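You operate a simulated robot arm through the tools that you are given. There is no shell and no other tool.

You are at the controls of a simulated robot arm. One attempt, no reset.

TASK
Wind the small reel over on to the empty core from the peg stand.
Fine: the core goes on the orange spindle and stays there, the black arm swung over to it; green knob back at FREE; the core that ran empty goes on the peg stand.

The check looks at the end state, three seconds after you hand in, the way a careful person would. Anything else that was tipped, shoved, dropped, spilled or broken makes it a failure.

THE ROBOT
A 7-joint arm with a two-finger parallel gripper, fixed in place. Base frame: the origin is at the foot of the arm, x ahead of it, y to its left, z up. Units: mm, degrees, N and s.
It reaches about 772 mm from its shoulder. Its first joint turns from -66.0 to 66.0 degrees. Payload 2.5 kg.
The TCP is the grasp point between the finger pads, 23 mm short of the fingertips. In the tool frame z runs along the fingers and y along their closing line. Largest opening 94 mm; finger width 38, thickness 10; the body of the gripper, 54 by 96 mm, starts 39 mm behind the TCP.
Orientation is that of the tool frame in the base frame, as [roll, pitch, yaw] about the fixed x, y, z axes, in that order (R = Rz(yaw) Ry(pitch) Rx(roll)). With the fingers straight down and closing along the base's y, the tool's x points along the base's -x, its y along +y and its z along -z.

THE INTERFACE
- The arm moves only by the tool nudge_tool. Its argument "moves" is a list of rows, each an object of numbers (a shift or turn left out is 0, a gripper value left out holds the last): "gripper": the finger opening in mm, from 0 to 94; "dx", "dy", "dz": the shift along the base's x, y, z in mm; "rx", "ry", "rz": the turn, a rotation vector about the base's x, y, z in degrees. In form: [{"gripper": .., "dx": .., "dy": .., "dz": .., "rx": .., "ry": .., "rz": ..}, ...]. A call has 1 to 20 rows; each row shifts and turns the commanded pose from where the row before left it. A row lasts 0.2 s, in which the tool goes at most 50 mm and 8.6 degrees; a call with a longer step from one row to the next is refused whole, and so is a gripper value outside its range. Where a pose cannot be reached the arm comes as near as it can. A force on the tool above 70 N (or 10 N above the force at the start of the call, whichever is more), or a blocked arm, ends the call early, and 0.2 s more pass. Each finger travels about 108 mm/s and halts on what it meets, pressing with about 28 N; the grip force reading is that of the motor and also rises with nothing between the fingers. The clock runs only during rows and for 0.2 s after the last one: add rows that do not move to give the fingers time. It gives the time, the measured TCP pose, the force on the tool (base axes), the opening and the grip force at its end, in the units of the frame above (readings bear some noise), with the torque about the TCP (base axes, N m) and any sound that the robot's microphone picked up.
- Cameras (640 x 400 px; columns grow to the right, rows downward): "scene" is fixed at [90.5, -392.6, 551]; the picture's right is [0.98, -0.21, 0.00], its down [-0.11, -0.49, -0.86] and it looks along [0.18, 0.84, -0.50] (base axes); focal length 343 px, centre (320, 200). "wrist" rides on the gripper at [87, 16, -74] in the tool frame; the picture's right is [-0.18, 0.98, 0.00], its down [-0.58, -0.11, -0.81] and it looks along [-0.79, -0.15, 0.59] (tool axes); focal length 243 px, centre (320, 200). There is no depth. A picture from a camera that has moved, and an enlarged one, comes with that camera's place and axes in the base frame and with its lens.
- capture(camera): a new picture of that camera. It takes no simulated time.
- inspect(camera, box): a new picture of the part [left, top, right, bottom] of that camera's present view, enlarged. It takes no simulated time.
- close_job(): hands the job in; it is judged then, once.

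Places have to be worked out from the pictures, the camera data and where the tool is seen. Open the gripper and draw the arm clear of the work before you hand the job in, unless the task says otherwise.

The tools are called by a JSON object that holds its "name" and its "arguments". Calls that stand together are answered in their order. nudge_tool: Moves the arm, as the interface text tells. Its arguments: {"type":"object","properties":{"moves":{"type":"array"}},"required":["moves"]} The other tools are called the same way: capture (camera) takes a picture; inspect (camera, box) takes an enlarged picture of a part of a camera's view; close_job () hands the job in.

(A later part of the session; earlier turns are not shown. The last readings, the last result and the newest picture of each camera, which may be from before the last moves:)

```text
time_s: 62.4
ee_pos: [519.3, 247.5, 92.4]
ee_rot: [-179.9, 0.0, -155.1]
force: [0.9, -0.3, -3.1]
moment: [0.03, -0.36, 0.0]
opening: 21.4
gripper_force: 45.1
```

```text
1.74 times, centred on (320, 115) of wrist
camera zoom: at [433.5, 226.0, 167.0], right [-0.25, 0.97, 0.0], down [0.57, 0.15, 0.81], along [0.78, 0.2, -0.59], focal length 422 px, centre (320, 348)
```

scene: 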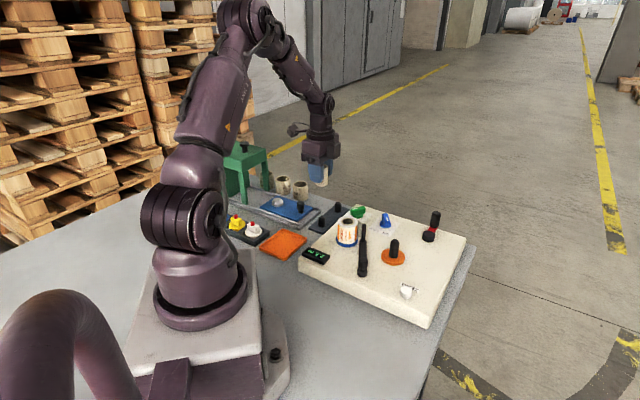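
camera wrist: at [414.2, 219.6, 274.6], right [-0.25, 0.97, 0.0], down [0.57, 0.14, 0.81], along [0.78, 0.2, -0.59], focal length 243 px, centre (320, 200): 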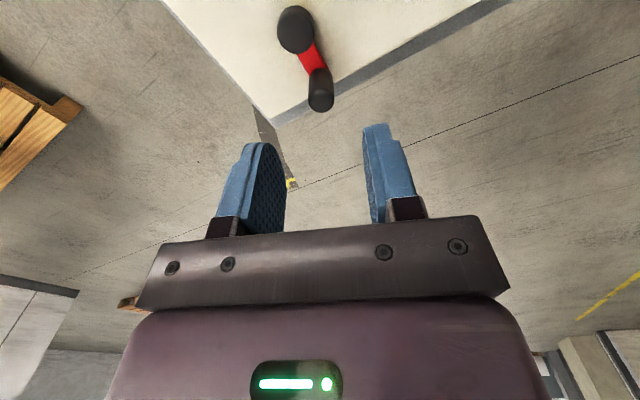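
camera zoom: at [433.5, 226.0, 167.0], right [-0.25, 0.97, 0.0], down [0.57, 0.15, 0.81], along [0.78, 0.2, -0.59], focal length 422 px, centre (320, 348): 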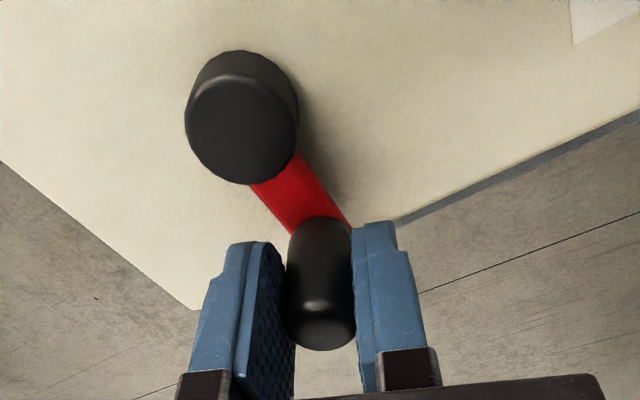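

Handle gripped. I try the first stretch clockwise (seen from above), about 30°, and watch force and display.

{"name": "nudge_tool", "arguments": {"moves": [{"dx": 2.7, "dy": -3.0}, {"dx": 2.4, "dy": -3.3}, {"dx": 2.0, "dy": -3.5}, {"dx": 1.6, "dy": -3.7}, {"dx": 1.3, "dy": -3.8}, {}]}}

{"name": "capture", "arguments": {"camera": "scene"}}

{"name": "inspect", "arguments": {"camera": "scene", "box": [290, 190, 480, 300]}}

```text
time_s: 63.8
ee_pos: [531.6, 228.3, 92.4]
ee_rot: [-179.9, 0.1, -155.2]
force: [16.1, 5.5, -8.6]
moment: [0.27, -0.48, -0.01]
opening: 21.4
gripper_force: 45.5
```

```text
taken
```

scene: 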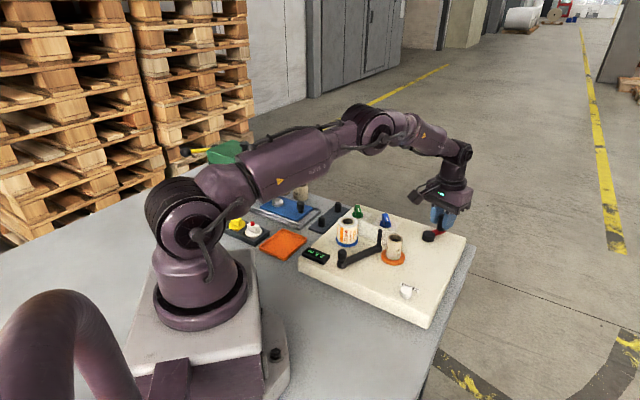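

```text
3.37 times, centred on (385, 245) of scene
camera zoom: at [90.5, -392.6, 551.0], right [0.98, -0.21, 0.0], down [-0.11, -0.49, -0.86], along [0.18, 0.84, -0.5], focal length 1155 px, centre (101, 48)
```

zoom: 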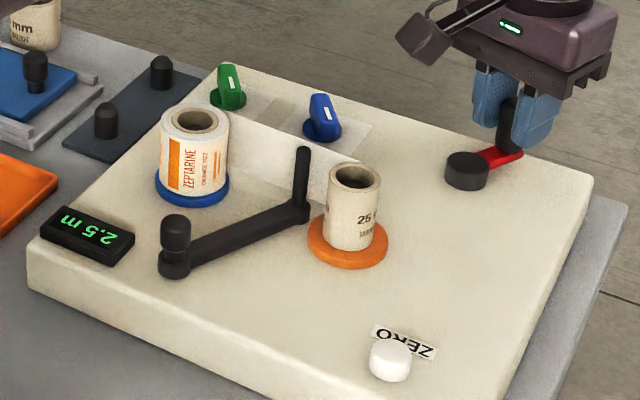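

The crank turns and both spindles rotated. I look closer at the web, core and display to judge the winding direction.

{"name": "inspect", "arguments": {"camera": "scene", "box": [330, 210, 410, 265]}}

{"name": "inspect", "arguments": {"camera": "scene", "box": [295, 240, 345, 275]}}

```text
7.27 times, centred on (370, 238) of scene
camera zoom: at [90.5, -392.6, 551.0], right [0.98, -0.21, 0.0], down [-0.11, -0.49, -0.86], along [0.18, 0.84, -0.5], focal length 2493 px, centre (-44, -73)
```

zoom: 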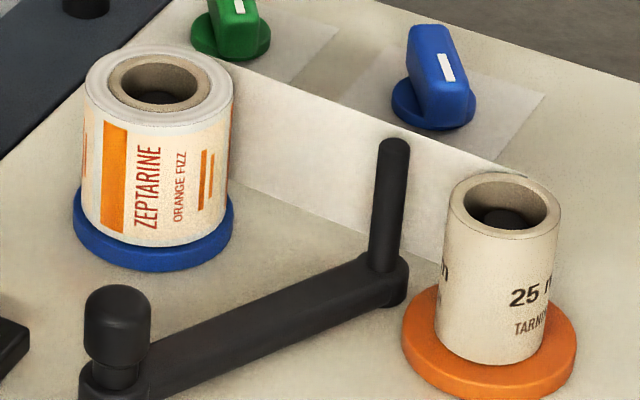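

```text
11.43 times, centred on (320, 258) of scene
camera zoom: at [90.5, -392.6, 551.0], right [0.98, -0.21, 0.0], down [-0.11, -0.49, -0.86], along [0.18, 0.84, -0.5], focal length 3918 px, centre (320, -457)
```

zoom: 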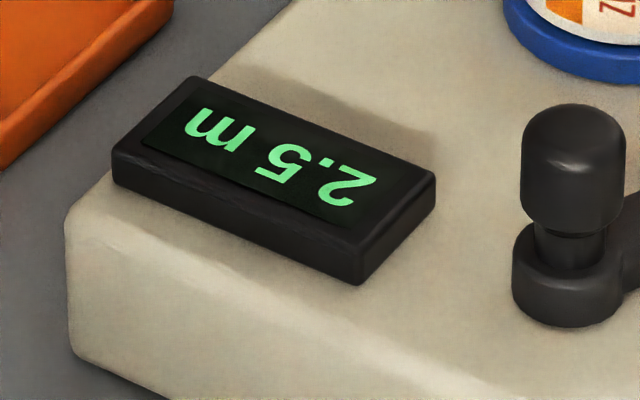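

The label shift is ambiguous because the prints repeat, so I turn only about 12° more and compare again.

{"name": "nudge_tool", "arguments": {"moves": [{"dx": 1.6, "dy": -2.8}, {"dx": 0.9, "dy": -2.8}, {"dx": 0.5, "dy": -2.8}, {}]}}

{"name": "inspect", "arguments": {"camera": "scene", "box": [330, 210, 410, 265]}}

```text
time_s: 64.8
ee_pos: [531.3, 222.1, 92.8]
ee_rot: [179.9, -0.1, -155.0]
force: [-6.5, -0.4, 7.7]
moment: [0.12, -0.33, -0.01]
opening: 21.3
gripper_force: 45.1
```

```text
7.27 times, centred on (370, 238) of scene
camera zoom: at [90.4, -392.6, 551.0], right [0.98, -0.21, 0.0], down [-0.11, -0.49, -0.86], along [0.18, 0.84, -0.5], focal length 2493 px, centre (-44, -73)
```

zoom: 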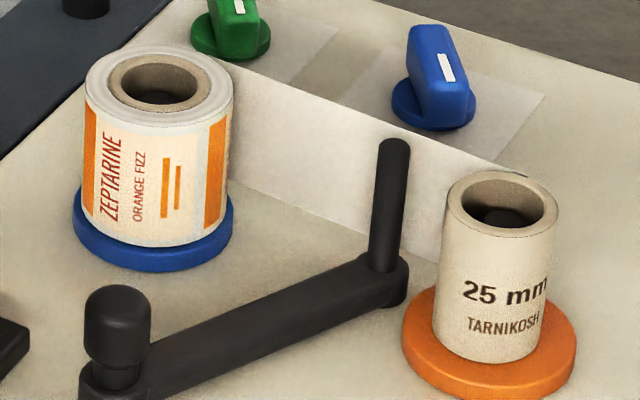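

Both spindles turn clockwise with the crank (≈4:1), which winds tape from the reel onto the core. I continue clockwise for a quarter turn, checking the force to refine the circle.

{"name": "nudge_tool", "arguments": {"moves": [{"dx": -1.44, "dy": -12.24}, {"dx": -5.15, "dy": -11.2}, {"dx": -8.36, "dy": -9.06}, {"dx": -10.75, "dy": -6.03}, {"dx": -12.09, "dy": -2.42}, {}]}}

```text
time_s: 66.2
ee_pos: [494.1, 178.5, 92.4]
ee_rot: [-179.8, 0.0, -155.2]
force: [1.2, -18.8, 9.1]
moment: [0.39, -0.95, -0.06]
opening: 21.0
gripper_force: 45.1
```

Force shows the true circle lies a little lower in y; I correct the hub to ≈(492.3,219), r=40, and continue another quarter turn.

{"name": "nudge_tool", "arguments": {"moves": [{"dx": -12.45, "dy": -0.3}, {"dx": -11.47, "dy": 4.99}, {"dx": -9.37, "dy": 8.29}, {"dx": -6.35, "dy": 10.78}, {"dx": -2.71, "dy": 12.21}, {}]}}

{"name": "inspect", "arguments": {"camera": "scene", "box": [290, 190, 480, 300]}}

```text
time_s: 67.6
ee_pos: [451.8, 216.7, 91.7]
ee_rot: [180.0, 0.2, -155.0]
force: [2.1, 1.3, 1.8]
moment: [0.42, -0.68, 0.01]
opening: 21.3
gripper_force: 45.0
```

```text
3.37 times, centred on (385, 245) of scene
camera zoom: at [90.5, -392.6, 551.0], right [0.98, -0.21, 0.0], down [-0.11, -0.49, -0.86], along [0.18, 0.84, -0.5], focal length 1155 px, centre (101, 48)
```

zoom: 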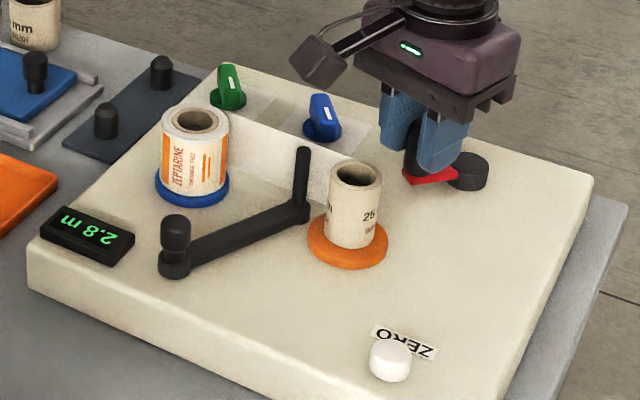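

The display counts up: 2.8 m wound so far, and forces are small. I do a full clockwise turn.

{"name": "nudge_tool", "arguments": {"moves": [{"dx": 1.2, "dy": 12.45}, {"dx": 4.99, "dy": 11.47}, {"dx": 8.29, "dy": 9.37}, {"dx": 10.78, "dy": 6.35}, {"dx": 12.21, "dy": 2.71}, {"dx": 12.45, "dy": -1.2}, {"dx": 11.47, "dy": -4.99}, {"dx": 9.37, "dy": -8.29}, {"dx": 6.35, "dy": -10.78}, {"dx": 2.71, "dy": -12.21}, {"dx": -1.2, "dy": -12.45}, {"dx": -4.99, "dy": -11.47}, {"dx": -8.29, "dy": -9.37}, {"dx": -10.78, "dy": -6.35}, {"dx": -12.21, "dy": -2.71}, {"dx": -12.45, "dy": 1.2}, {"dx": -11.47, "dy": 4.99}, {"dx": -9.37, "dy": 8.29}, {"dx": -6.35, "dy": 10.78}, {"dx": -2.71, "dy": 12.21}]}}

{"name": "inspect", "arguments": {"camera": "scene", "box": [290, 190, 480, 300]}}

```text
time_s: 71.8
ee_pos: [453.0, 217.2, 91.4]
ee_rot: [179.9, 0.1, -155.1]
force: [3.2, 0.1, 0.2]
moment: [-0.25, 0.71, -0.01]
opening: 21.1
gripper_force: 45.3
```

```text
3.37 times, centred on (385, 245) of scene
camera zoom: at [90.5, -392.6, 551.0], right [0.98, -0.21, 0.0], down [-0.11, -0.49, -0.86], along [0.18, 0.84, -0.5], focal length 1155 px, centre (101, 48)
```

zoom: 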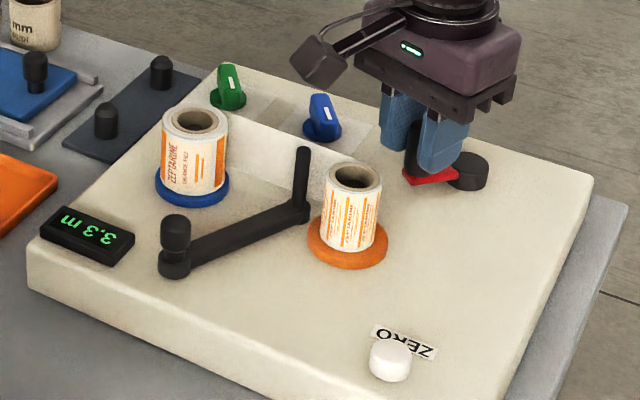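

3.3 m now; tape is visibly on the core. I keep winding with another full turn.

{"name": "nudge_tool", "arguments": {"moves": [{"dx": 1.2, "dy": 12.45}, {"dx": 4.99, "dy": 11.47}, {"dx": 8.29, "dy": 9.37}, {"dx": 10.78, "dy": 6.35}, {"dx": 12.21, "dy": 2.71}, {"dx": 12.45, "dy": -1.2}, {"dx": 11.47, "dy": -4.99}, {"dx": 9.37, "dy": -8.29}, {"dx": 6.35, "dy": -10.78}, {"dx": 2.71, "dy": -12.21}, {"dx": -1.2, "dy": -12.45}, {"dx": -4.99, "dy": -11.47}, {"dx": -8.29, "dy": -9.37}, {"dx": -10.78, "dy": -6.35}, {"dx": -12.21, "dy": -2.71}, {"dx": -12.45, "dy": 1.2}, {"dx": -11.47, "dy": 4.99}, {"dx": -9.37, "dy": 8.29}, {"dx": -6.35, "dy": 10.78}, {"dx": -2.71, "dy": 12.21}]}}

{"name": "inspect", "arguments": {"camera": "scene", "box": [290, 190, 480, 300]}}

```text
time_s: 76.0
ee_pos: [453.2, 216.4, 92.3]
ee_rot: [179.9, 0.0, -155.0]
force: [0.2, 0.1, -8.0]
moment: [-0.26, 0.75, 0.0]
opening: 21.3
gripper_force: 45.3
```

```text
3.37 times, centred on (385, 245) of scene
camera zoom: at [90.6, -392.6, 551.0], right [0.98, -0.21, 0.0], down [-0.11, -0.49, -0.86], along [0.18, 0.84, -0.5], focal length 1155 px, centre (101, 48)
```

zoom: 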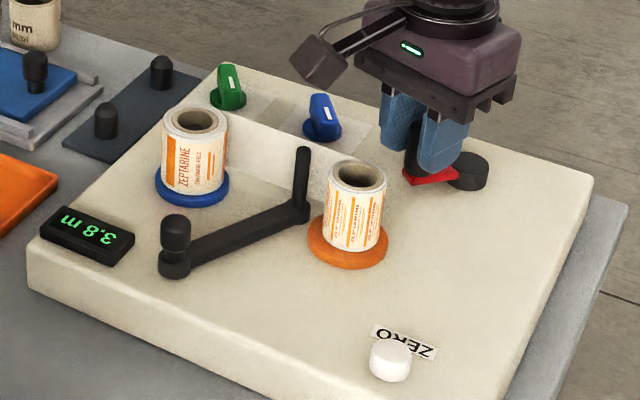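

3.8 m; continuing with the next turn.

{"name": "nudge_tool", "arguments": {"moves": [{"dx": 1.2, "dy": 12.45}, {"dx": 4.99, "dy": 11.47}, {"dx": 8.29, "dy": 9.37}, {"dx": 10.78, "dy": 6.35}, {"dx": 12.21, "dy": 2.71}, {"dx": 12.45, "dy": -1.2}, {"dx": 11.47, "dy": -4.99}, {"dx": 9.37, "dy": -8.29}, {"dx": 6.35, "dy": -10.78}, {"dx": 2.71, "dy": -12.21}, {"dx": -1.2, "dy": -12.45}, {"dx": -4.99, "dy": -11.47}, {"dx": -8.29, "dy": -9.37}, {"dx": -10.78, "dy": -6.35}, {"dx": -12.21, "dy": -2.71}, {"dx": -12.45, "dy": 1.2}, {"dx": -11.47, "dy": 4.99}, {"dx": -9.37, "dy": 8.29}, {"dx": -6.35, "dy": 10.78}, {"dx": -2.71, "dy": 12.21}]}}

{"name": "inspect", "arguments": {"camera": "scene", "box": [290, 190, 480, 300]}}

```text
time_s: 80.2
ee_pos: [452.7, 218.5, 92.1]
ee_rot: [179.9, 0.0, -155.0]
force: [-0.7, -0.6, 6.2]
moment: [-0.44, 0.84, 0.0]
opening: 21.5
gripper_force: 44.3
```

```text
3.37 times, centred on (385, 245) of scene
camera zoom: at [90.5, -392.6, 551.0], right [0.98, -0.21, 0.0], down [-0.11, -0.49, -0.86], along [0.18, 0.84, -0.5], focal length 1155 px, centre (101, 48)
```

zoom: 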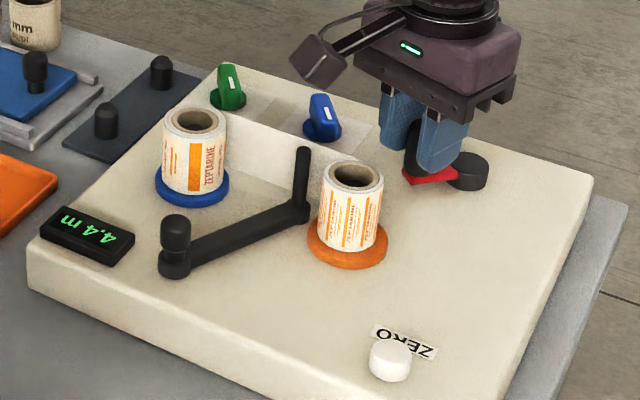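

4.4 m; the reel shrinks slowly (roughly a quarter gone), so about ten more turns are needed. I continue.

{"name": "nudge_tool", "arguments": {"moves": [{"dx": 1.2, "dy": 12.45}, {"dx": 4.99, "dy": 11.47}, {"dx": 8.29, "dy": 9.37}, {"dx": 10.78, "dy": 6.35}, {"dx": 12.21, "dy": 2.71}, {"dx": 12.45, "dy": -1.2}, {"dx": 11.47, "dy": -4.99}, {"dx": 9.37, "dy": -8.29}, {"dx": 6.35, "dy": -10.78}, {"dx": 2.71, "dy": -12.21}, {"dx": -1.2, "dy": -12.45}, {"dx": -4.99, "dy": -11.47}, {"dx": -8.29, "dy": -9.37}, {"dx": -10.78, "dy": -6.35}, {"dx": -12.21, "dy": -2.71}, {"dx": -12.45, "dy": 1.2}, {"dx": -11.47, "dy": 4.99}, {"dx": -9.37, "dy": 8.29}, {"dx": -6.35, "dy": 10.78}, {"dx": -2.71, "dy": 12.21}]}}

{"name": "inspect", "arguments": {"camera": "scene", "box": [290, 190, 480, 300]}}

```text
time_s: 84.4
ee_pos: [451.5, 216.6, 91.0]
ee_rot: [179.9, -0.1, -155.1]
force: [0.3, 0.2, 5.2]
moment: [-0.46, 0.98, -0.01]
opening: 21.3
gripper_force: 45.4
```

```text
3.37 times, centred on (385, 245) of scene
camera zoom: at [90.5, -392.6, 551.0], right [0.98, -0.21, 0.0], down [-0.11, -0.49, -0.86], along [0.18, 0.84, -0.5], focal length 1155 px, centre (101, 48)
```

zoom: 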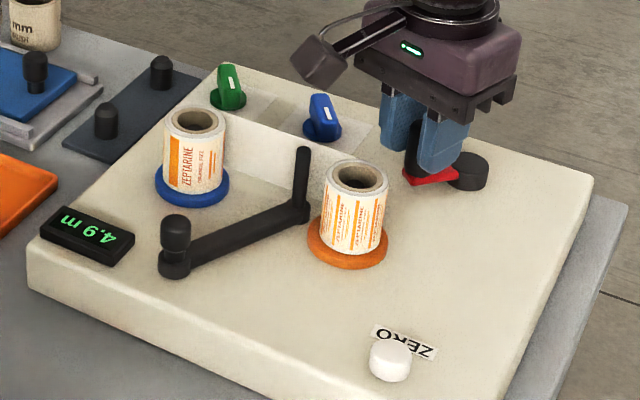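

4.9 m; reel and core are now about equal, so roughly half done. I continue.

{"name": "nudge_tool", "arguments": {"moves": [{"dx": 1.2, "dy": 12.45}, {"dx": 4.99, "dy": 11.47}, {"dx": 8.29, "dy": 9.37}, {"dx": 10.78, "dy": 6.35}, {"dx": 12.21, "dy": 2.71}, {"dx": 12.45, "dy": -1.2}, {"dx": 11.47, "dy": -4.99}, {"dx": 9.37, "dy": -8.29}, {"dx": 6.35, "dy": -10.78}, {"dx": 2.71, "dy": -12.21}, {"dx": -1.2, "dy": -12.45}, {"dx": -4.99, "dy": -11.47}, {"dx": -8.29, "dy": -9.37}, {"dx": -10.78, "dy": -6.35}, {"dx": -12.21, "dy": -2.71}, {"dx": -12.45, "dy": 1.2}, {"dx": -11.47, "dy": 4.99}, {"dx": -9.37, "dy": 8.29}, {"dx": -6.35, "dy": 10.78}, {"dx": -2.71, "dy": 12.21}]}}

{"name": "inspect", "arguments": {"camera": "scene", "box": [290, 190, 480, 300]}}

```text
time_s: 88.6
ee_pos: [452.3, 217.9, 92.0]
ee_rot: [179.8, 0.0, -155.0]
force: [-4.3, -0.8, 3.4]
moment: [-0.49, 0.92, -0.03]
opening: 21.5
gripper_force: 44.5
```

```text
3.37 times, centred on (385, 245) of scene
camera zoom: at [90.5, -392.6, 551.0], right [0.98, -0.21, 0.0], down [-0.11, -0.49, -0.86], along [0.18, 0.84, -0.5], focal length 1155 px, centre (101, 48)
```

zoom: 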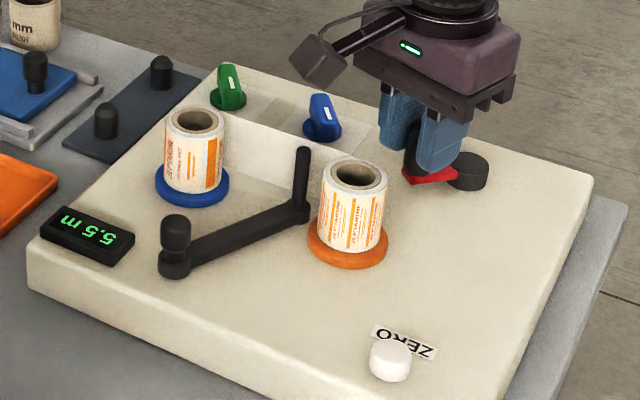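

5.5 m; the reel keeps shrinking. Next turn.

{"name": "nudge_tool", "arguments": {"moves": [{"dx": 1.2, "dy": 12.45}, {"dx": 4.99, "dy": 11.47}, {"dx": 8.29, "dy": 9.37}, {"dx": 10.78, "dy": 6.35}, {"dx": 12.21, "dy": 2.71}, {"dx": 12.45, "dy": -1.2}, {"dx": 11.47, "dy": -4.99}, {"dx": 9.37, "dy": -8.29}, {"dx": 6.35, "dy": -10.78}, {"dx": 2.71, "dy": -12.21}, {"dx": -1.2, "dy": -12.45}, {"dx": -4.99, "dy": -11.47}, {"dx": -8.29, "dy": -9.37}, {"dx": -10.78, "dy": -6.35}, {"dx": -12.21, "dy": -2.71}, {"dx": -12.45, "dy": 1.2}, {"dx": -11.47, "dy": 4.99}, {"dx": -9.37, "dy": 8.29}, {"dx": -6.35, "dy": 10.78}, {"dx": -2.71, "dy": 12.21}]}}

{"name": "inspect", "arguments": {"camera": "scene", "box": [290, 190, 480, 300]}}

```text
time_s: 92.8
ee_pos: [451.4, 217.1, 92.4]
ee_rot: [179.9, 0.1, -155.1]
force: [3.2, 1.0, -2.2]
moment: [-0.33, 0.82, 0.02]
opening: 21.4
gripper_force: 44.8
```

```text
3.37 times, centred on (385, 245) of scene
camera zoom: at [90.5, -392.6, 551.0], right [0.98, -0.21, 0.0], down [-0.11, -0.49, -0.86], along [0.18, 0.84, -0.5], focal length 1155 px, centre (101, 48)
```

zoom: 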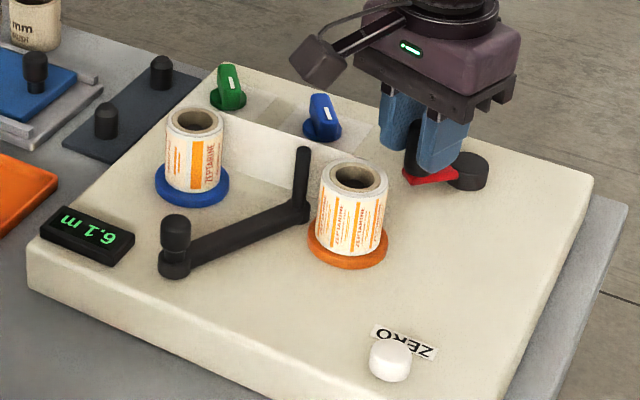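

6.1 m. Another turn.

{"name": "nudge_tool", "arguments": {"moves": [{"dx": 1.2, "dy": 12.45}, {"dx": 4.99, "dy": 11.47}, {"dx": 8.29, "dy": 9.37}, {"dx": 10.78, "dy": 6.35}, {"dx": 12.21, "dy": 2.71}, {"dx": 12.45, "dy": -1.2}, {"dx": 11.47, "dy": -4.99}, {"dx": 9.37, "dy": -8.29}, {"dx": 6.35, "dy": -10.78}, {"dx": 2.71, "dy": -12.21}, {"dx": -1.2, "dy": -12.45}, {"dx": -4.99, "dy": -11.47}, {"dx": -8.29, "dy": -9.37}, {"dx": -10.78, "dy": -6.35}, {"dx": -12.21, "dy": -2.71}, {"dx": -12.45, "dy": 1.2}, {"dx": -11.47, "dy": 4.99}, {"dx": -9.37, "dy": 8.29}, {"dx": -6.35, "dy": 10.78}, {"dx": -2.71, "dy": 12.21}]}}

{"name": "inspect", "arguments": {"camera": "scene", "box": [290, 190, 480, 300]}}

```text
time_s: 97.0
ee_pos: [452.3, 217.7, 91.3]
ee_rot: [179.9, 0.0, -155.0]
force: [-2.6, -0.2, 3.4]
moment: [-0.27, 0.71, 0.02]
opening: 21.6
gripper_force: 45.1
```

```text
3.37 times, centred on (385, 245) of scene
camera zoom: at [90.5, -392.6, 551.0], right [0.98, -0.21, 0.0], down [-0.11, -0.49, -0.86], along [0.18, 0.84, -0.5], focal length 1155 px, centre (101, 48)
```

zoom: 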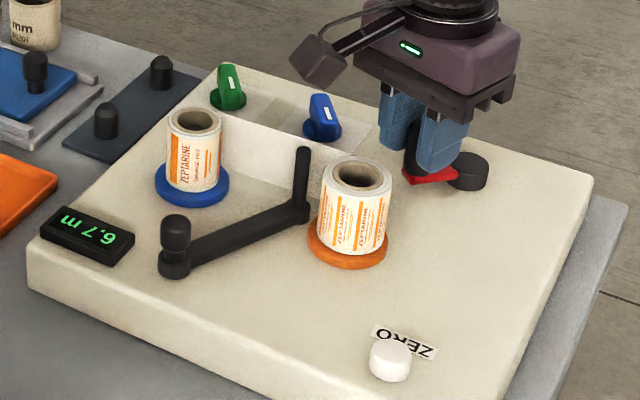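

6.7 m; the reel still has a third of its tape. Another turn.

{"name": "nudge_tool", "arguments": {"moves": [{"dx": 1.2, "dy": 12.45}, {"dx": 4.99, "dy": 11.47}, {"dx": 8.29, "dy": 9.37}, {"dx": 10.78, "dy": 6.35}, {"dx": 12.21, "dy": 2.71}, {"dx": 12.45, "dy": -1.2}, {"dx": 11.47, "dy": -4.99}, {"dx": 9.37, "dy": -8.29}, {"dx": 6.35, "dy": -10.78}, {"dx": 2.71, "dy": -12.21}, {"dx": -1.2, "dy": -12.45}, {"dx": -4.99, "dy": -11.47}, {"dx": -8.29, "dy": -9.37}, {"dx": -10.78, "dy": -6.35}, {"dx": -12.21, "dy": -2.71}, {"dx": -12.45, "dy": 1.2}, {"dx": -11.47, "dy": 4.99}, {"dx": -9.37, "dy": 8.29}, {"dx": -6.35, "dy": 10.78}, {"dx": -2.71, "dy": 12.21}]}}

{"name": "inspect", "arguments": {"camera": "scene", "box": [290, 190, 480, 300]}}

```text
time_s: 101.2
ee_pos: [451.7, 217.9, 92.1]
ee_rot: [179.9, 0.3, -155.0]
force: [0.3, 0.2, 4.6]
moment: [-0.25, 0.66, -0.02]
opening: 21.3
gripper_force: 45.0
```

```text
3.37 times, centred on (385, 245) of scene
camera zoom: at [90.5, -392.6, 551.0], right [0.98, -0.21, 0.0], down [-0.11, -0.49, -0.86], along [0.18, 0.84, -0.5], focal length 1155 px, centre (101, 48)
```

zoom: 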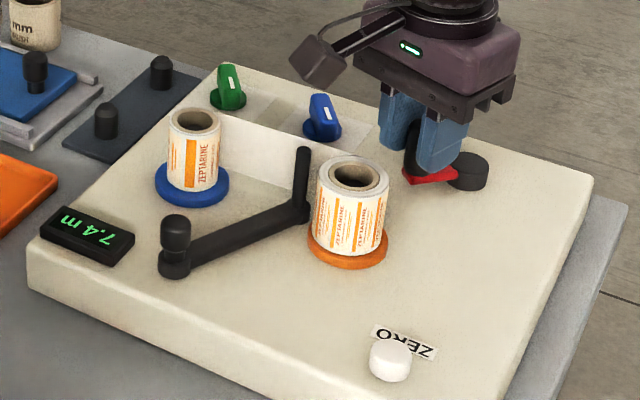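

7.4 m. Another turn.

{"name": "nudge_tool", "arguments": {"moves": [{"dx": 1.2, "dy": 12.45}, {"dx": 4.99, "dy": 11.47}, {"dx": 8.29, "dy": 9.37}, {"dx": 10.78, "dy": 6.35}, {"dx": 12.21, "dy": 2.71}, {"dx": 12.45, "dy": -1.2}, {"dx": 11.47, "dy": -4.99}, {"dx": 9.37, "dy": -8.29}, {"dx": 6.35, "dy": -10.78}, {"dx": 2.71, "dy": -12.21}, {"dx": -1.2, "dy": -12.45}, {"dx": -4.99, "dy": -11.47}, {"dx": -8.29, "dy": -9.37}, {"dx": -10.78, "dy": -6.35}, {"dx": -12.21, "dy": -2.71}, {"dx": -12.45, "dy": 1.2}, {"dx": -11.47, "dy": 4.99}, {"dx": -9.37, "dy": 8.29}, {"dx": -6.35, "dy": 10.78}, {"dx": -2.71, "dy": 12.21}]}}

{"name": "inspect", "arguments": {"camera": "scene", "box": [290, 190, 480, 300]}}

```text
time_s: 105.4
ee_pos: [451.3, 217.8, 92.4]
ee_rot: [180.0, 0.1, -154.9]
force: [-0.4, -0.4, -1.3]
moment: [-0.56, 1.07, -0.01]
opening: 21.3
gripper_force: 44.9
```

```text
3.37 times, centred on (385, 245) of scene
camera zoom: at [90.5, -392.6, 551.0], right [0.98, -0.21, 0.0], down [-0.11, -0.49, -0.86], along [0.18, 0.84, -0.5], focal length 1155 px, centre (101, 48)
```

zoom: 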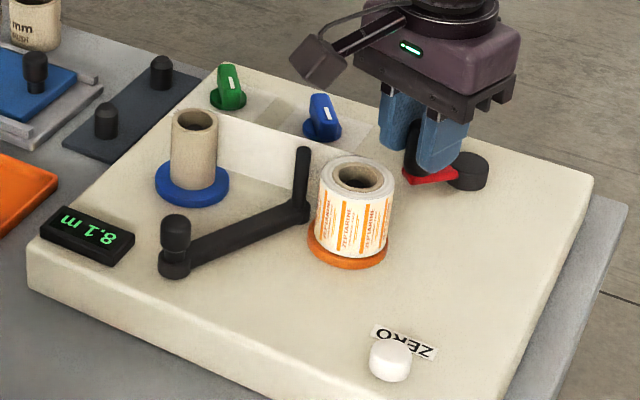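

The blue-spindle core looks bare at 8.1 m, but a web still seems present. I zoom in.

{"name": "inspect", "arguments": {"camera": "scene", "box": [330, 210, 410, 265]}}

```text
7.27 times, centred on (370, 238) of scene
camera zoom: at [90.5, -392.6, 551.0], right [0.98, -0.21, 0.0], down [-0.11, -0.49, -0.86], along [0.18, 0.84, -0.5], focal length 2493 px, centre (-44, -73)
```

zoom: 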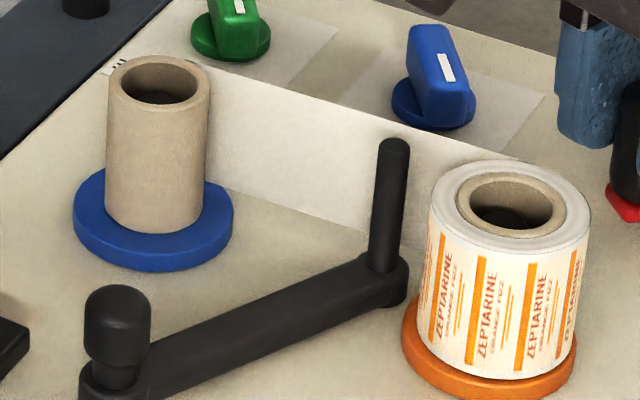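

The core is bare but the last web span still hangs between it and the new roll. I turn half a turn more and check.

{"name": "nudge_tool", "arguments": {"moves": [{"dx": 1.2, "dy": 12.45}, {"dx": 4.99, "dy": 11.47}, {"dx": 8.29, "dy": 9.37}, {"dx": 10.78, "dy": 6.35}, {"dx": 12.21, "dy": 2.71}, {}]}}

{"name": "inspect", "arguments": {"camera": "scene", "box": [290, 190, 480, 300]}}

```text
time_s: 106.8
ee_pos: [489.9, 257.9, 91.9]
ee_rot: [-179.9, -0.1, -155.1]
force: [0.3, -5.7, -3.2]
moment: [-0.06, 0.28, -0.01]
opening: 21.4
gripper_force: 45.2
```

```text
3.37 times, centred on (385, 245) of scene
camera zoom: at [90.5, -392.6, 551.0], right [0.98, -0.21, 0.0], down [-0.11, -0.49, -0.86], along [0.18, 0.84, -0.5], focal length 1155 px, centre (101, 48)
```

zoom: 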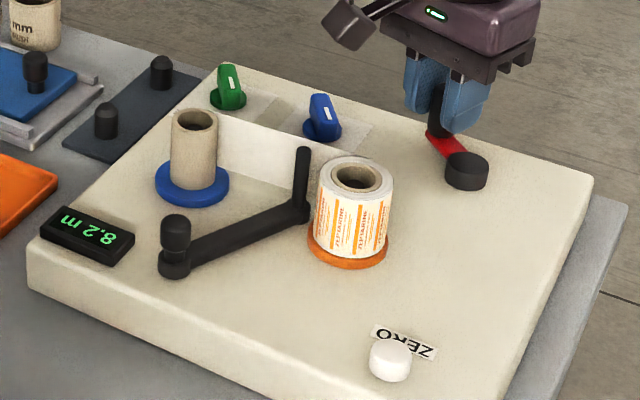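

8.2 m with the web still shown. I continue three-quarters of a turn.

{"name": "nudge_tool", "arguments": {"moves": [{"dx": 12.45, "dy": -1.2}, {"dx": 11.47, "dy": -4.99}, {"dx": 9.37, "dy": -8.29}, {"dx": 6.35, "dy": -10.78}, {"dx": 2.71, "dy": -12.21}, {"dx": -1.2, "dy": -12.45}, {"dx": -4.99, "dy": -11.47}, {"dx": -8.29, "dy": -9.37}, {"dx": -10.78, "dy": -6.35}, {"dx": -12.21, "dy": -2.71}, {}]}}

{"name": "inspect", "arguments": {"camera": "scene", "box": [290, 190, 480, 300]}}

{"name": "inspect", "arguments": {"camera": "scene", "box": [330, 210, 410, 265]}}

```text
time_s: 109.2
ee_pos: [494.5, 179.3, 91.7]
ee_rot: [-180.0, -0.2, -155.1]
force: [0.5, -8.2, -5.1]
moment: [0.32, -0.54, -0.04]
opening: 21.0
gripper_force: 45.0
```

```text
3.37 times, centred on (385, 245) of scene
camera zoom: at [90.5, -392.6, 551.0], right [0.98, -0.21, 0.0], down [-0.11, -0.49, -0.86], along [0.18, 0.84, -0.5], focal length 1155 px, centre (101, 48)
```

zoom: 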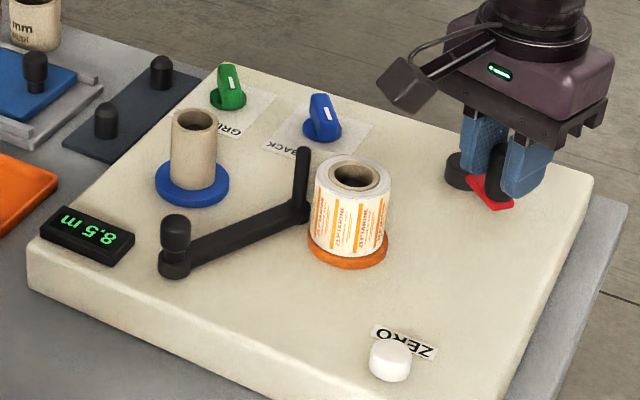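

```text
7.27 times, centred on (370, 238) of scene
camera zoom: at [90.5, -392.6, 551.0], right [0.98, -0.21, 0.0], down [-0.11, -0.49, -0.86], along [0.18, 0.84, -0.5], focal length 2493 px, centre (-44, -73)
```

zoom: 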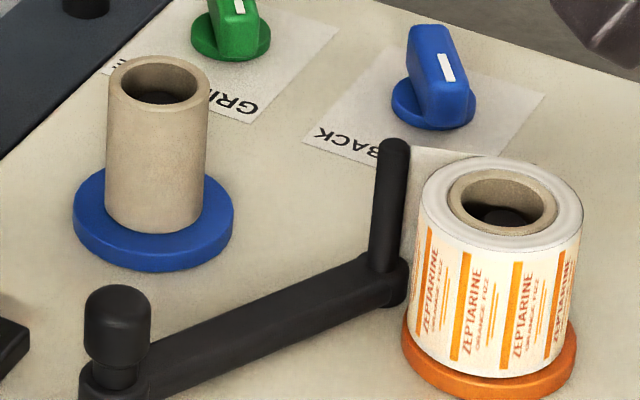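

The web has left the old core; a short tail remains between the post and the new roll. I wind on a bit more to bring in the tail.

{"name": "nudge_tool", "arguments": {"moves": [{"dx": -12.45, "dy": 1.2}, {"dx": -11.47, "dy": 4.99}, {"dx": -9.37, "dy": 8.29}, {"dx": -6.35, "dy": 10.78}, {"dx": -2.71, "dy": 12.21}, {}]}}

{"name": "inspect", "arguments": {"camera": "scene", "box": [330, 210, 410, 265]}}

{"name": "inspect", "arguments": {"camera": "scene", "box": [290, 190, 480, 300]}}

```text
time_s: 110.6
ee_pos: [452.1, 217.2, 91.7]
ee_rot: [179.9, 0.1, -155.1]
force: [-1.5, 0.7, -6.3]
moment: [0.25, -0.44, 0.01]
opening: 21.3
gripper_force: 45.5
```

```text
7.27 times, centred on (370, 238) of scene
camera zoom: at [90.5, -392.6, 551.0], right [0.98, -0.21, 0.0], down [-0.11, -0.49, -0.86], along [0.18, 0.84, -0.5], focal length 2493 px, centre (-44, -73)
```

zoom: 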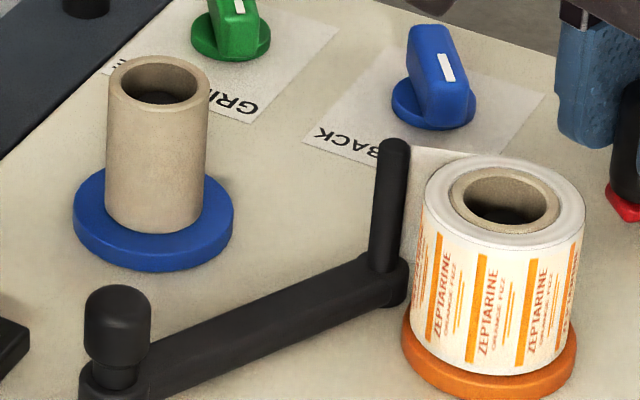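

```text
3.37 times, centred on (385, 245) of scene
camera zoom: at [90.5, -392.6, 551.0], right [0.98, -0.21, 0.0], down [-0.11, -0.49, -0.86], along [0.18, 0.84, -0.5], focal length 1155 px, centre (101, 48)
```

zoom: 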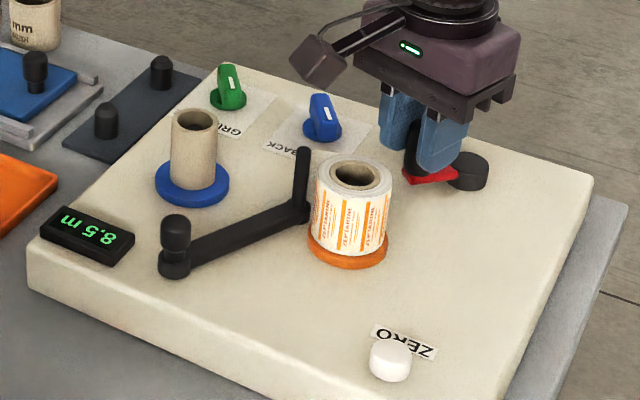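

The counter holds at 8.5 m: the old core is empty and all tape is on the new core. I release the crank, rise, and head back to the green knob with the fingers turned to its current bar direction.

{"name": "nudge_tool", "arguments": {"moves": [{"gripper": 46}, {}, {"dz": 15}, {"dz": 25}, {"dz": 30}, {"dz": 25}, {"dx": -9.5, "dy": 13.9, "rz": 6}, {"dx": -9.5, "dy": 13.9, "rz": 6}, {"dx": -9.5, "dy": 13.9, "rz": 6}, {"dx": -9.5, "dy": 13.9, "rz": 6}, {"dx": -9.5, "dy": 13.9, "rz": 6}, {"dx": -9.5, "dy": 13.9, "rz": 6}, {"dx": -9.5, "dy": 13.9, "rz": 6}, {"dx": -9.5, "dy": 13.9, "rz": 6}, {"dx": -9.5, "dy": 13.9, "rz": 6}, {"dx": -9.5, "dy": 13.9, "rz": 6}, {}]}}

{"name": "inspect", "arguments": {"camera": "wrist", "box": [180, 0, 460, 200]}}

{"name": "inspect", "arguments": {"camera": "scene", "box": [290, 160, 480, 290]}}

```text
time_s: 114.2
ee_pos: [357.0, 356.7, 185.8]
ee_rot: [180.0, 0.0, -95.0]
force: [-0.3, 0.1, 0.1]
moment: [-0.01, 0.02, 0.0]
opening: 46.1
gripper_force: 0.1
```

```text
2.00 times, centred on (320, 100) of wrist
camera zoom: at [332.5, 271.5, 261.5], right [-0.96, 0.27, 0.0], down [0.16, 0.57, 0.81], along [0.22, 0.78, -0.59], focal length 485 px, centre (320, 400)
```

zoom: 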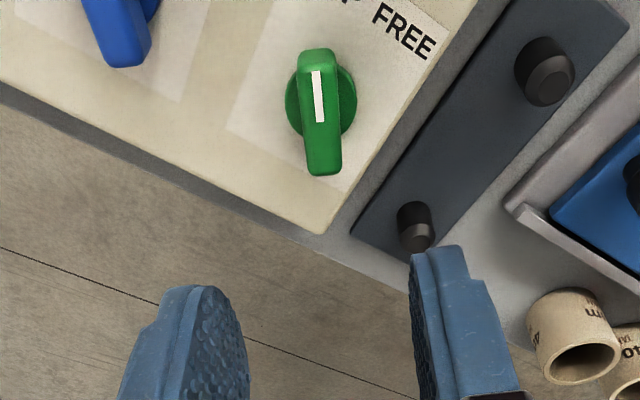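

```text
3.08 times, centred on (385, 225) of scene
camera zoom: at [90.5, -392.6, 551.0], right [0.98, -0.21, 0.0], down [-0.11, -0.49, -0.86], along [0.18, 0.84, -0.5], focal length 1055 px, centre (120, 123)
```

zoom: 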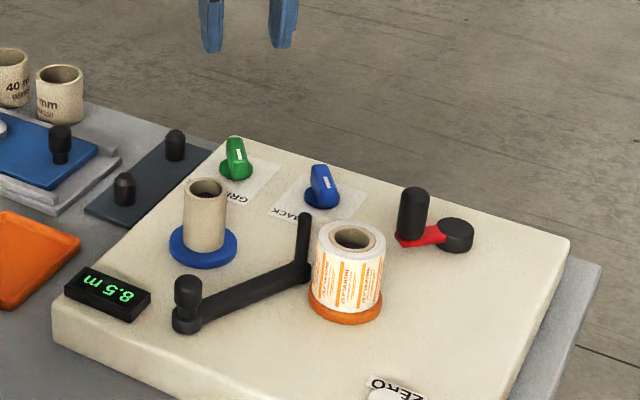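

The knob is centred under the tool. I descend around the bar.

{"name": "nudge_tool", "arguments": {"moves": [{"dz": -30}, {"dz": -30}, {"dz": -25}, {"dz": -15}, {"dz": -10}, {}]}}

{"name": "inspect", "arguments": {"camera": "wrist", "box": [200, 0, 440, 230]}}

```text
time_s: 115.6
ee_pos: [355.6, 355.0, 75.8]
ee_rot: [-180.0, 0.0, -95.1]
force: [-0.1, -0.5, 0.3]
moment: [0.0, 0.04, -0.01]
opening: 46.1
gripper_force: 0.1
```

```text
1.74 times, centred on (320, 115) of wrist
camera zoom: at [331.9, 271.4, 151.4], right [-0.96, 0.27, 0.0], down [0.16, 0.57, 0.81], along [0.22, 0.78, -0.59], focal length 422 px, centre (320, 348)
```

zoom: 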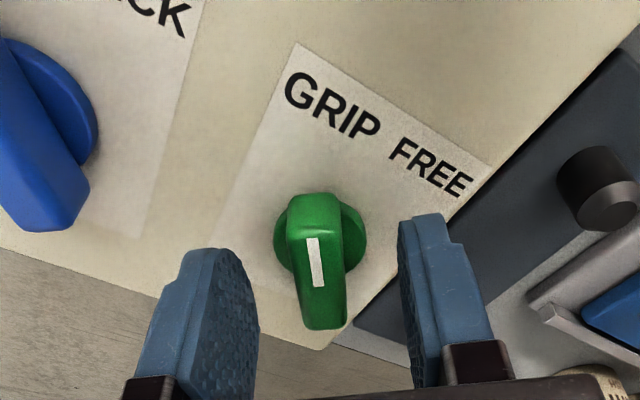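

Well aligned; I close loosely on the bar and turn it clockwise back toward FREE.

{"name": "nudge_tool", "arguments": {"moves": [{"gripper": 17}, {}, {}, {"rz": -5}, {"rz": -6}, {"rz": -6}, {"rz": -6}, {"rz": -6}, {"rz": -6}, {}]}}

{"name": "inspect", "arguments": {"camera": "wrist", "box": [200, 0, 440, 230]}}

```text
time_s: 117.8
ee_pos: [357.6, 355.9, 76.2]
ee_rot: [-180.0, 0.1, -130.1]
force: [-1.0, 1.2, -0.5]
moment: [-0.05, -0.05, 0.0]
opening: 17.6
gripper_force: 1.1
```

```text
1.74 times, centred on (320, 115) of wrist
camera zoom: at [288.2, 300.4, 151.9], right [-0.63, 0.77, 0.0], down [0.46, 0.37, 0.81], along [0.62, 0.51, -0.59], focal length 422 px, centre (320, 348)
```

zoom: 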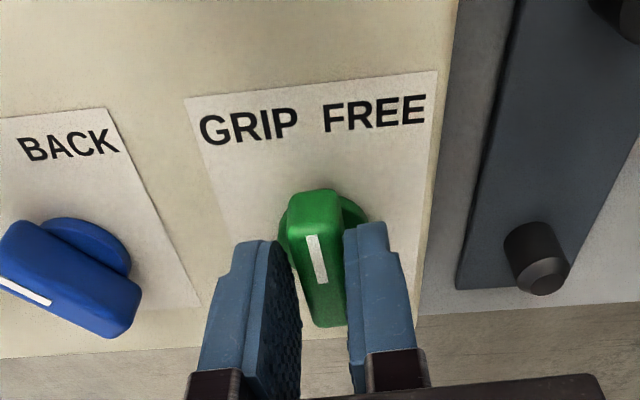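

Half-way with almost no force. I continue to the FREE position.

{"name": "nudge_tool", "arguments": {"moves": [{"rz": -6.5}, {"rz": -6.5}, {"rz": -6.5}, {"rz": -6.5}, {"rz": -6.5}, {"rz": -6}, {"rz": -6}, {}]}}

{"name": "inspect", "arguments": {"camera": "wrist", "box": [200, 0, 440, 230]}}

{"name": "inspect", "arguments": {"camera": "scene", "box": [325, 180, 405, 240]}}

```text
time_s: 119.6
ee_pos: [356.5, 356.7, 76.4]
ee_rot: [179.9, 0.0, -174.6]
force: [-4.0, 7.1, 1.2]
moment: [0.08, 0.0, 0.16]
opening: 19.9
gripper_force: 3.3
```

```text
1.74 times, centred on (320, 115) of wrist
camera zoom: at [268.2, 364.5, 152.0], right [0.09, 1.0, 0.0], down [0.59, -0.05, 0.81], along [0.8, -0.07, -0.59], focal length 422 px, centre (320, 348)
```

zoom: 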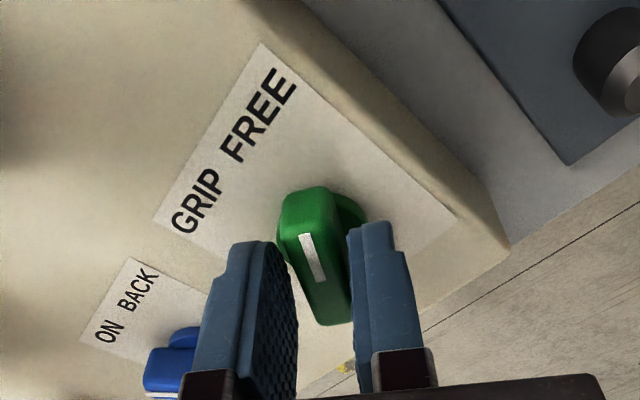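

```text
6.67 times, centred on (365, 210) of scene
camera zoom: at [90.5, -392.6, 551.0], right [0.98, -0.21, 0.0], down [-0.11, -0.49, -0.86], along [0.18, 0.84, -0.5], focal length 2285 px, centre (20, 133)
```

zoom: 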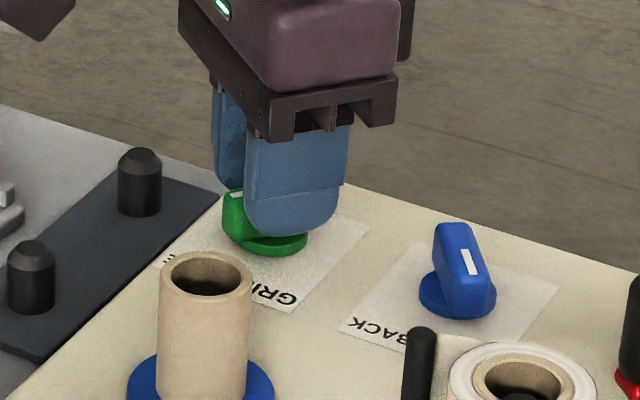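

By computation the pointer is back at ≈189.6°, the same as its original FREE angle. I open, rise and compare with the original picture.

{"name": "nudge_tool", "arguments": {"moves": [{"gripper": 44}, {}, {"dz": 20}, {"dz": 25}, {"dz": 30}, {"dz": 45}, {}]}}

{"name": "inspect", "arguments": {"camera": "scene", "box": [335, 195, 395, 235]}}

{"name": "inspect", "arguments": {"camera": "wrist", "box": [200, 0, 440, 160]}}

```text
time_s: 121.2
ee_pos: [356.3, 354.8, 197.5]
ee_rot: [-180.0, 0.0, -174.5]
force: [-0.4, -0.1, -0.2]
moment: [0.04, -0.02, -0.01]
opening: 44.0
gripper_force: 0.1
```

```text
10.00 times, centred on (365, 215) of scene
camera zoom: at [90.5, -392.6, 551.0], right [0.98, -0.21, 0.0], down [-0.11, -0.49, -0.86], along [0.18, 0.84, -0.5], focal length 3428 px, centre (-130, 50)
```

zoom: 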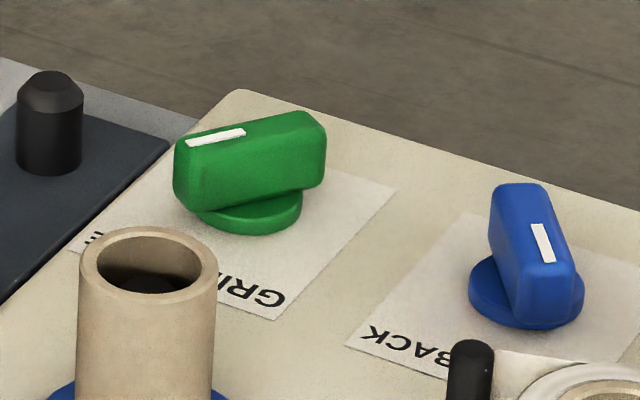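

```text
2.50 times, centred on (320, 80) of wrist
camera zoom: at [269.2, 363.6, 272.7], right [0.09, 1.0, 0.0], down [0.59, -0.05, 0.81], along [0.8, -0.07, -0.59], focal length 606 px, centre (320, 500)
```

zoom: 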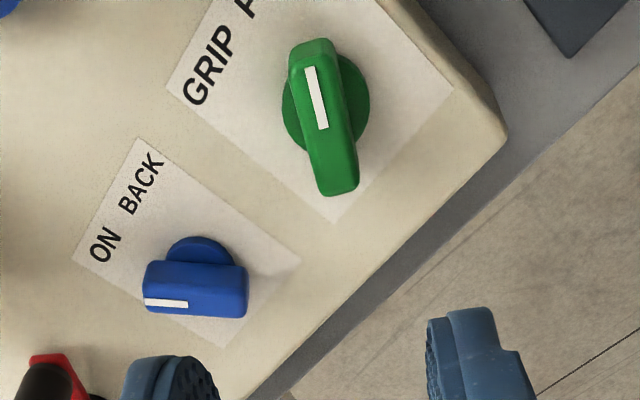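

The green knob is exactly as it was at the start: FREE. Now I fetch the empty core: I go above the blue spindle with the tool at the yaw that suits the peg stand.

{"name": "nudge_tool", "arguments": {"moves": [{"gripper": 60, "dx": -7.5, "dy": -12.7, "rz": -6.3}, {"dx": -7.5, "dy": -12.7, "rz": -6.3}, {"dx": -7.5, "dy": -12.7, "rz": -6.3}, {"dx": -7.5, "dy": -12.7, "rz": -6.3}, {"dx": -7.5, "dy": -12.7, "rz": -6.3}, {"dx": -7.5, "dy": -12.7, "rz": -6.3}, {"dx": -7.5, "dy": -12.7, "rz": -6.3}, {"dx": -7.5, "dy": -12.7, "rz": -6.3}, {}]}}

{"name": "inspect", "arguments": {"camera": "wrist", "box": [200, 0, 440, 230]}}

{"name": "inspect", "arguments": {"camera": "scene", "box": [300, 140, 420, 270]}}

```text
time_s: 123.2
ee_pos: [297.9, 254.1, 196.8]
ee_rot: [-180.0, -0.1, 134.9]
force: [0.2, -0.1, -0.4]
moment: [0.02, -0.03, -0.01]
opening: 60.0
gripper_force: 0.0
```

```text
1.74 times, centred on (320, 115) of wrist
camera zoom: at [246.7, 326.5, 272.3], right [0.83, 0.56, 0.0], down [0.33, -0.49, 0.81], along [0.46, -0.67, -0.59], focal length 422 px, centre (320, 348)
```

zoom: 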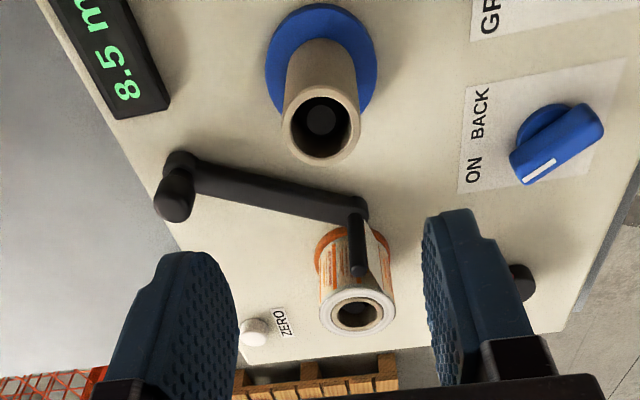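

```text
3.08 times, centred on (360, 205) of scene
camera zoom: at [90.5, -392.6, 551.0], right [0.98, -0.21, 0.0], down [-0.11, -0.49, -0.86], along [0.18, 0.84, -0.5], focal length 1055 px, centre (197, 185)
```

zoom: 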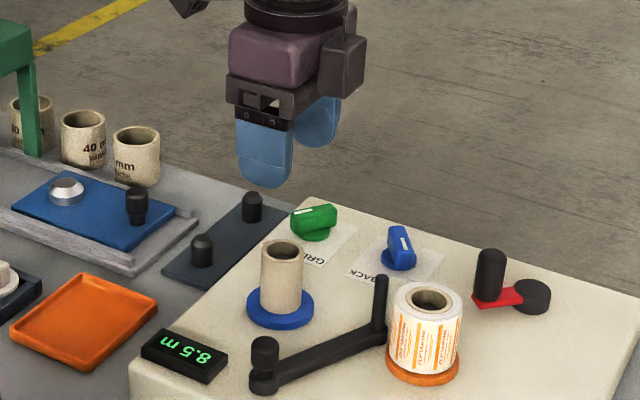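

The empty core's centre is ≈(296,256), top z≈98.5. I adjust and descend part-way.

{"name": "nudge_tool", "arguments": {"moves": [{"dx": -1.7, "dy": 1.6, "dz": -20}, {"dz": -25}, {"dz": -20}, {}]}}

{"name": "inspect", "arguments": {"camera": "wrist", "box": [200, 0, 440, 230]}}

{"name": "inspect", "arguments": {"camera": "scene", "box": [310, 170, 400, 260]}}

```text
time_s: 124.2
ee_pos: [294.7, 255.0, 133.4]
ee_rot: [-180.0, -0.1, 135.2]
force: [-0.1, -0.1, 0.6]
moment: [0.0, 0.02, 0.03]
opening: 60.1
gripper_force: 0.1
```

```text
1.74 times, centred on (320, 115) of wrist
camera zoom: at [244.9, 328.2, 206.6], right [0.82, 0.57, 0.0], down [0.33, -0.49, 0.81], along [0.46, -0.67, -0.59], focal length 422 px, centre (320, 348)
```

zoom: 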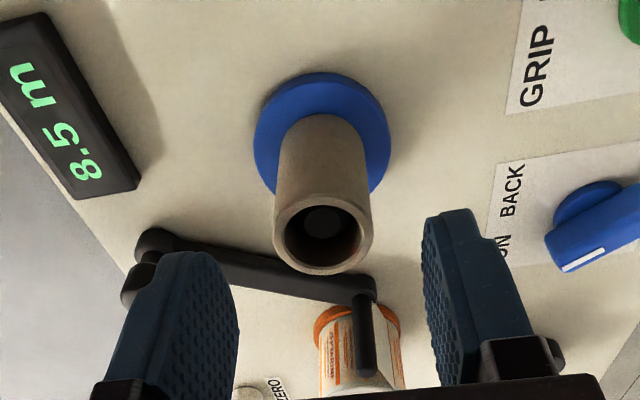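

```text
4.44 times, centred on (355, 215) of scene
camera zoom: at [90.5, -392.6, 551.0], right [0.98, -0.21, 0.0], down [-0.11, -0.49, -0.86], along [0.18, 0.84, -0.5], focal length 1524 px, centre (164, 133)
```

zoom: 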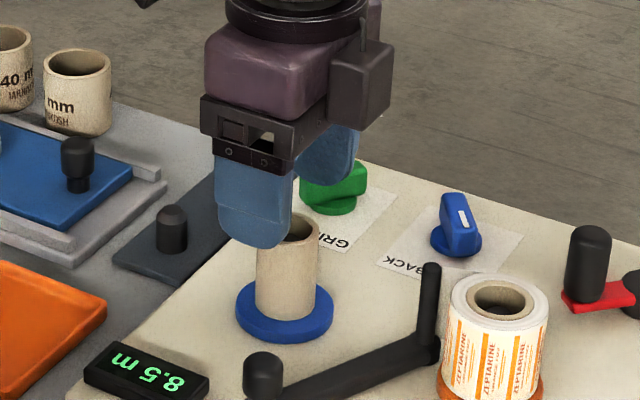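

Centred. I descend to the grip height and close.

{"name": "nudge_tool", "arguments": {"moves": [{"dx": -0.8, "dy": 1.0, "dz": -15}, {"dz": -15}, {"dz": -10}, {"dz": -7}, {}, {"gripper": 26}, {}, {}, {}]}}

{"name": "inspect", "arguments": {"camera": "scene", "box": [310, 170, 400, 260]}}

```text
time_s: 126.2
ee_pos: [294.3, 256.9, 85.6]
ee_rot: [-180.0, 0.0, 135.0]
force: [0.4, -0.2, 1.3]
moment: [0.01, 0.02, -0.03]
opening: 32.6
gripper_force: 27.6
```

```text
4.44 times, centred on (355, 215) of scene
camera zoom: at [90.5, -392.6, 551.0], right [0.98, -0.21, 0.0], down [-0.11, -0.49, -0.86], along [0.18, 0.84, -0.5], focal length 1524 px, centre (164, 133)
```

zoom: 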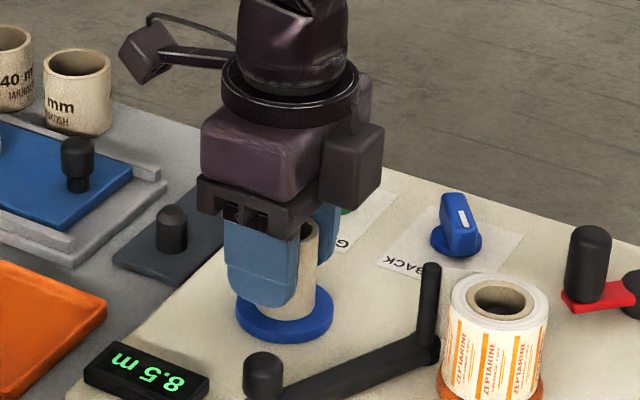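

Gripped at 32.6 mm. I lift straight up gently, checking the force.

{"name": "nudge_tool", "arguments": {"moves": [{"dz": 4}, {"dz": 6}, {"dz": 10}, {}]}}

{"name": "inspect", "arguments": {"camera": "scene", "box": [310, 170, 400, 260]}}

```text
time_s: 127.2
ee_pos: [295.1, 256.0, 104.3]
ee_rot: [180.0, 0.0, 135.1]
force: [-0.3, -0.7, -0.3]
moment: [-0.03, 0.0, -0.01]
opening: 32.7
gripper_force: 28.3
```

```text
4.44 times, centred on (355, 215) of scene
camera zoom: at [90.5, -392.6, 551.0], right [0.98, -0.21, 0.0], down [-0.11, -0.49, -0.86], along [0.18, 0.84, -0.5], focal length 1524 px, centre (164, 133)
```

zoom: 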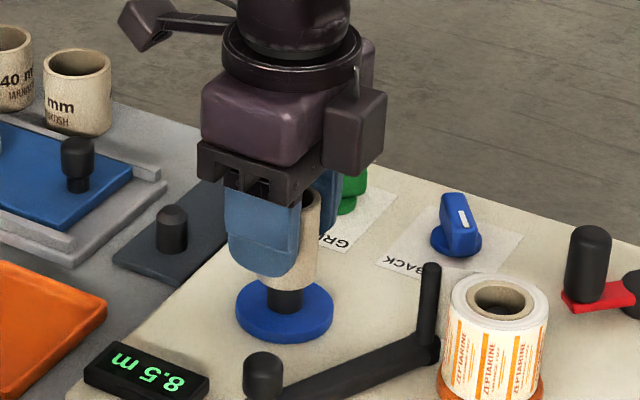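

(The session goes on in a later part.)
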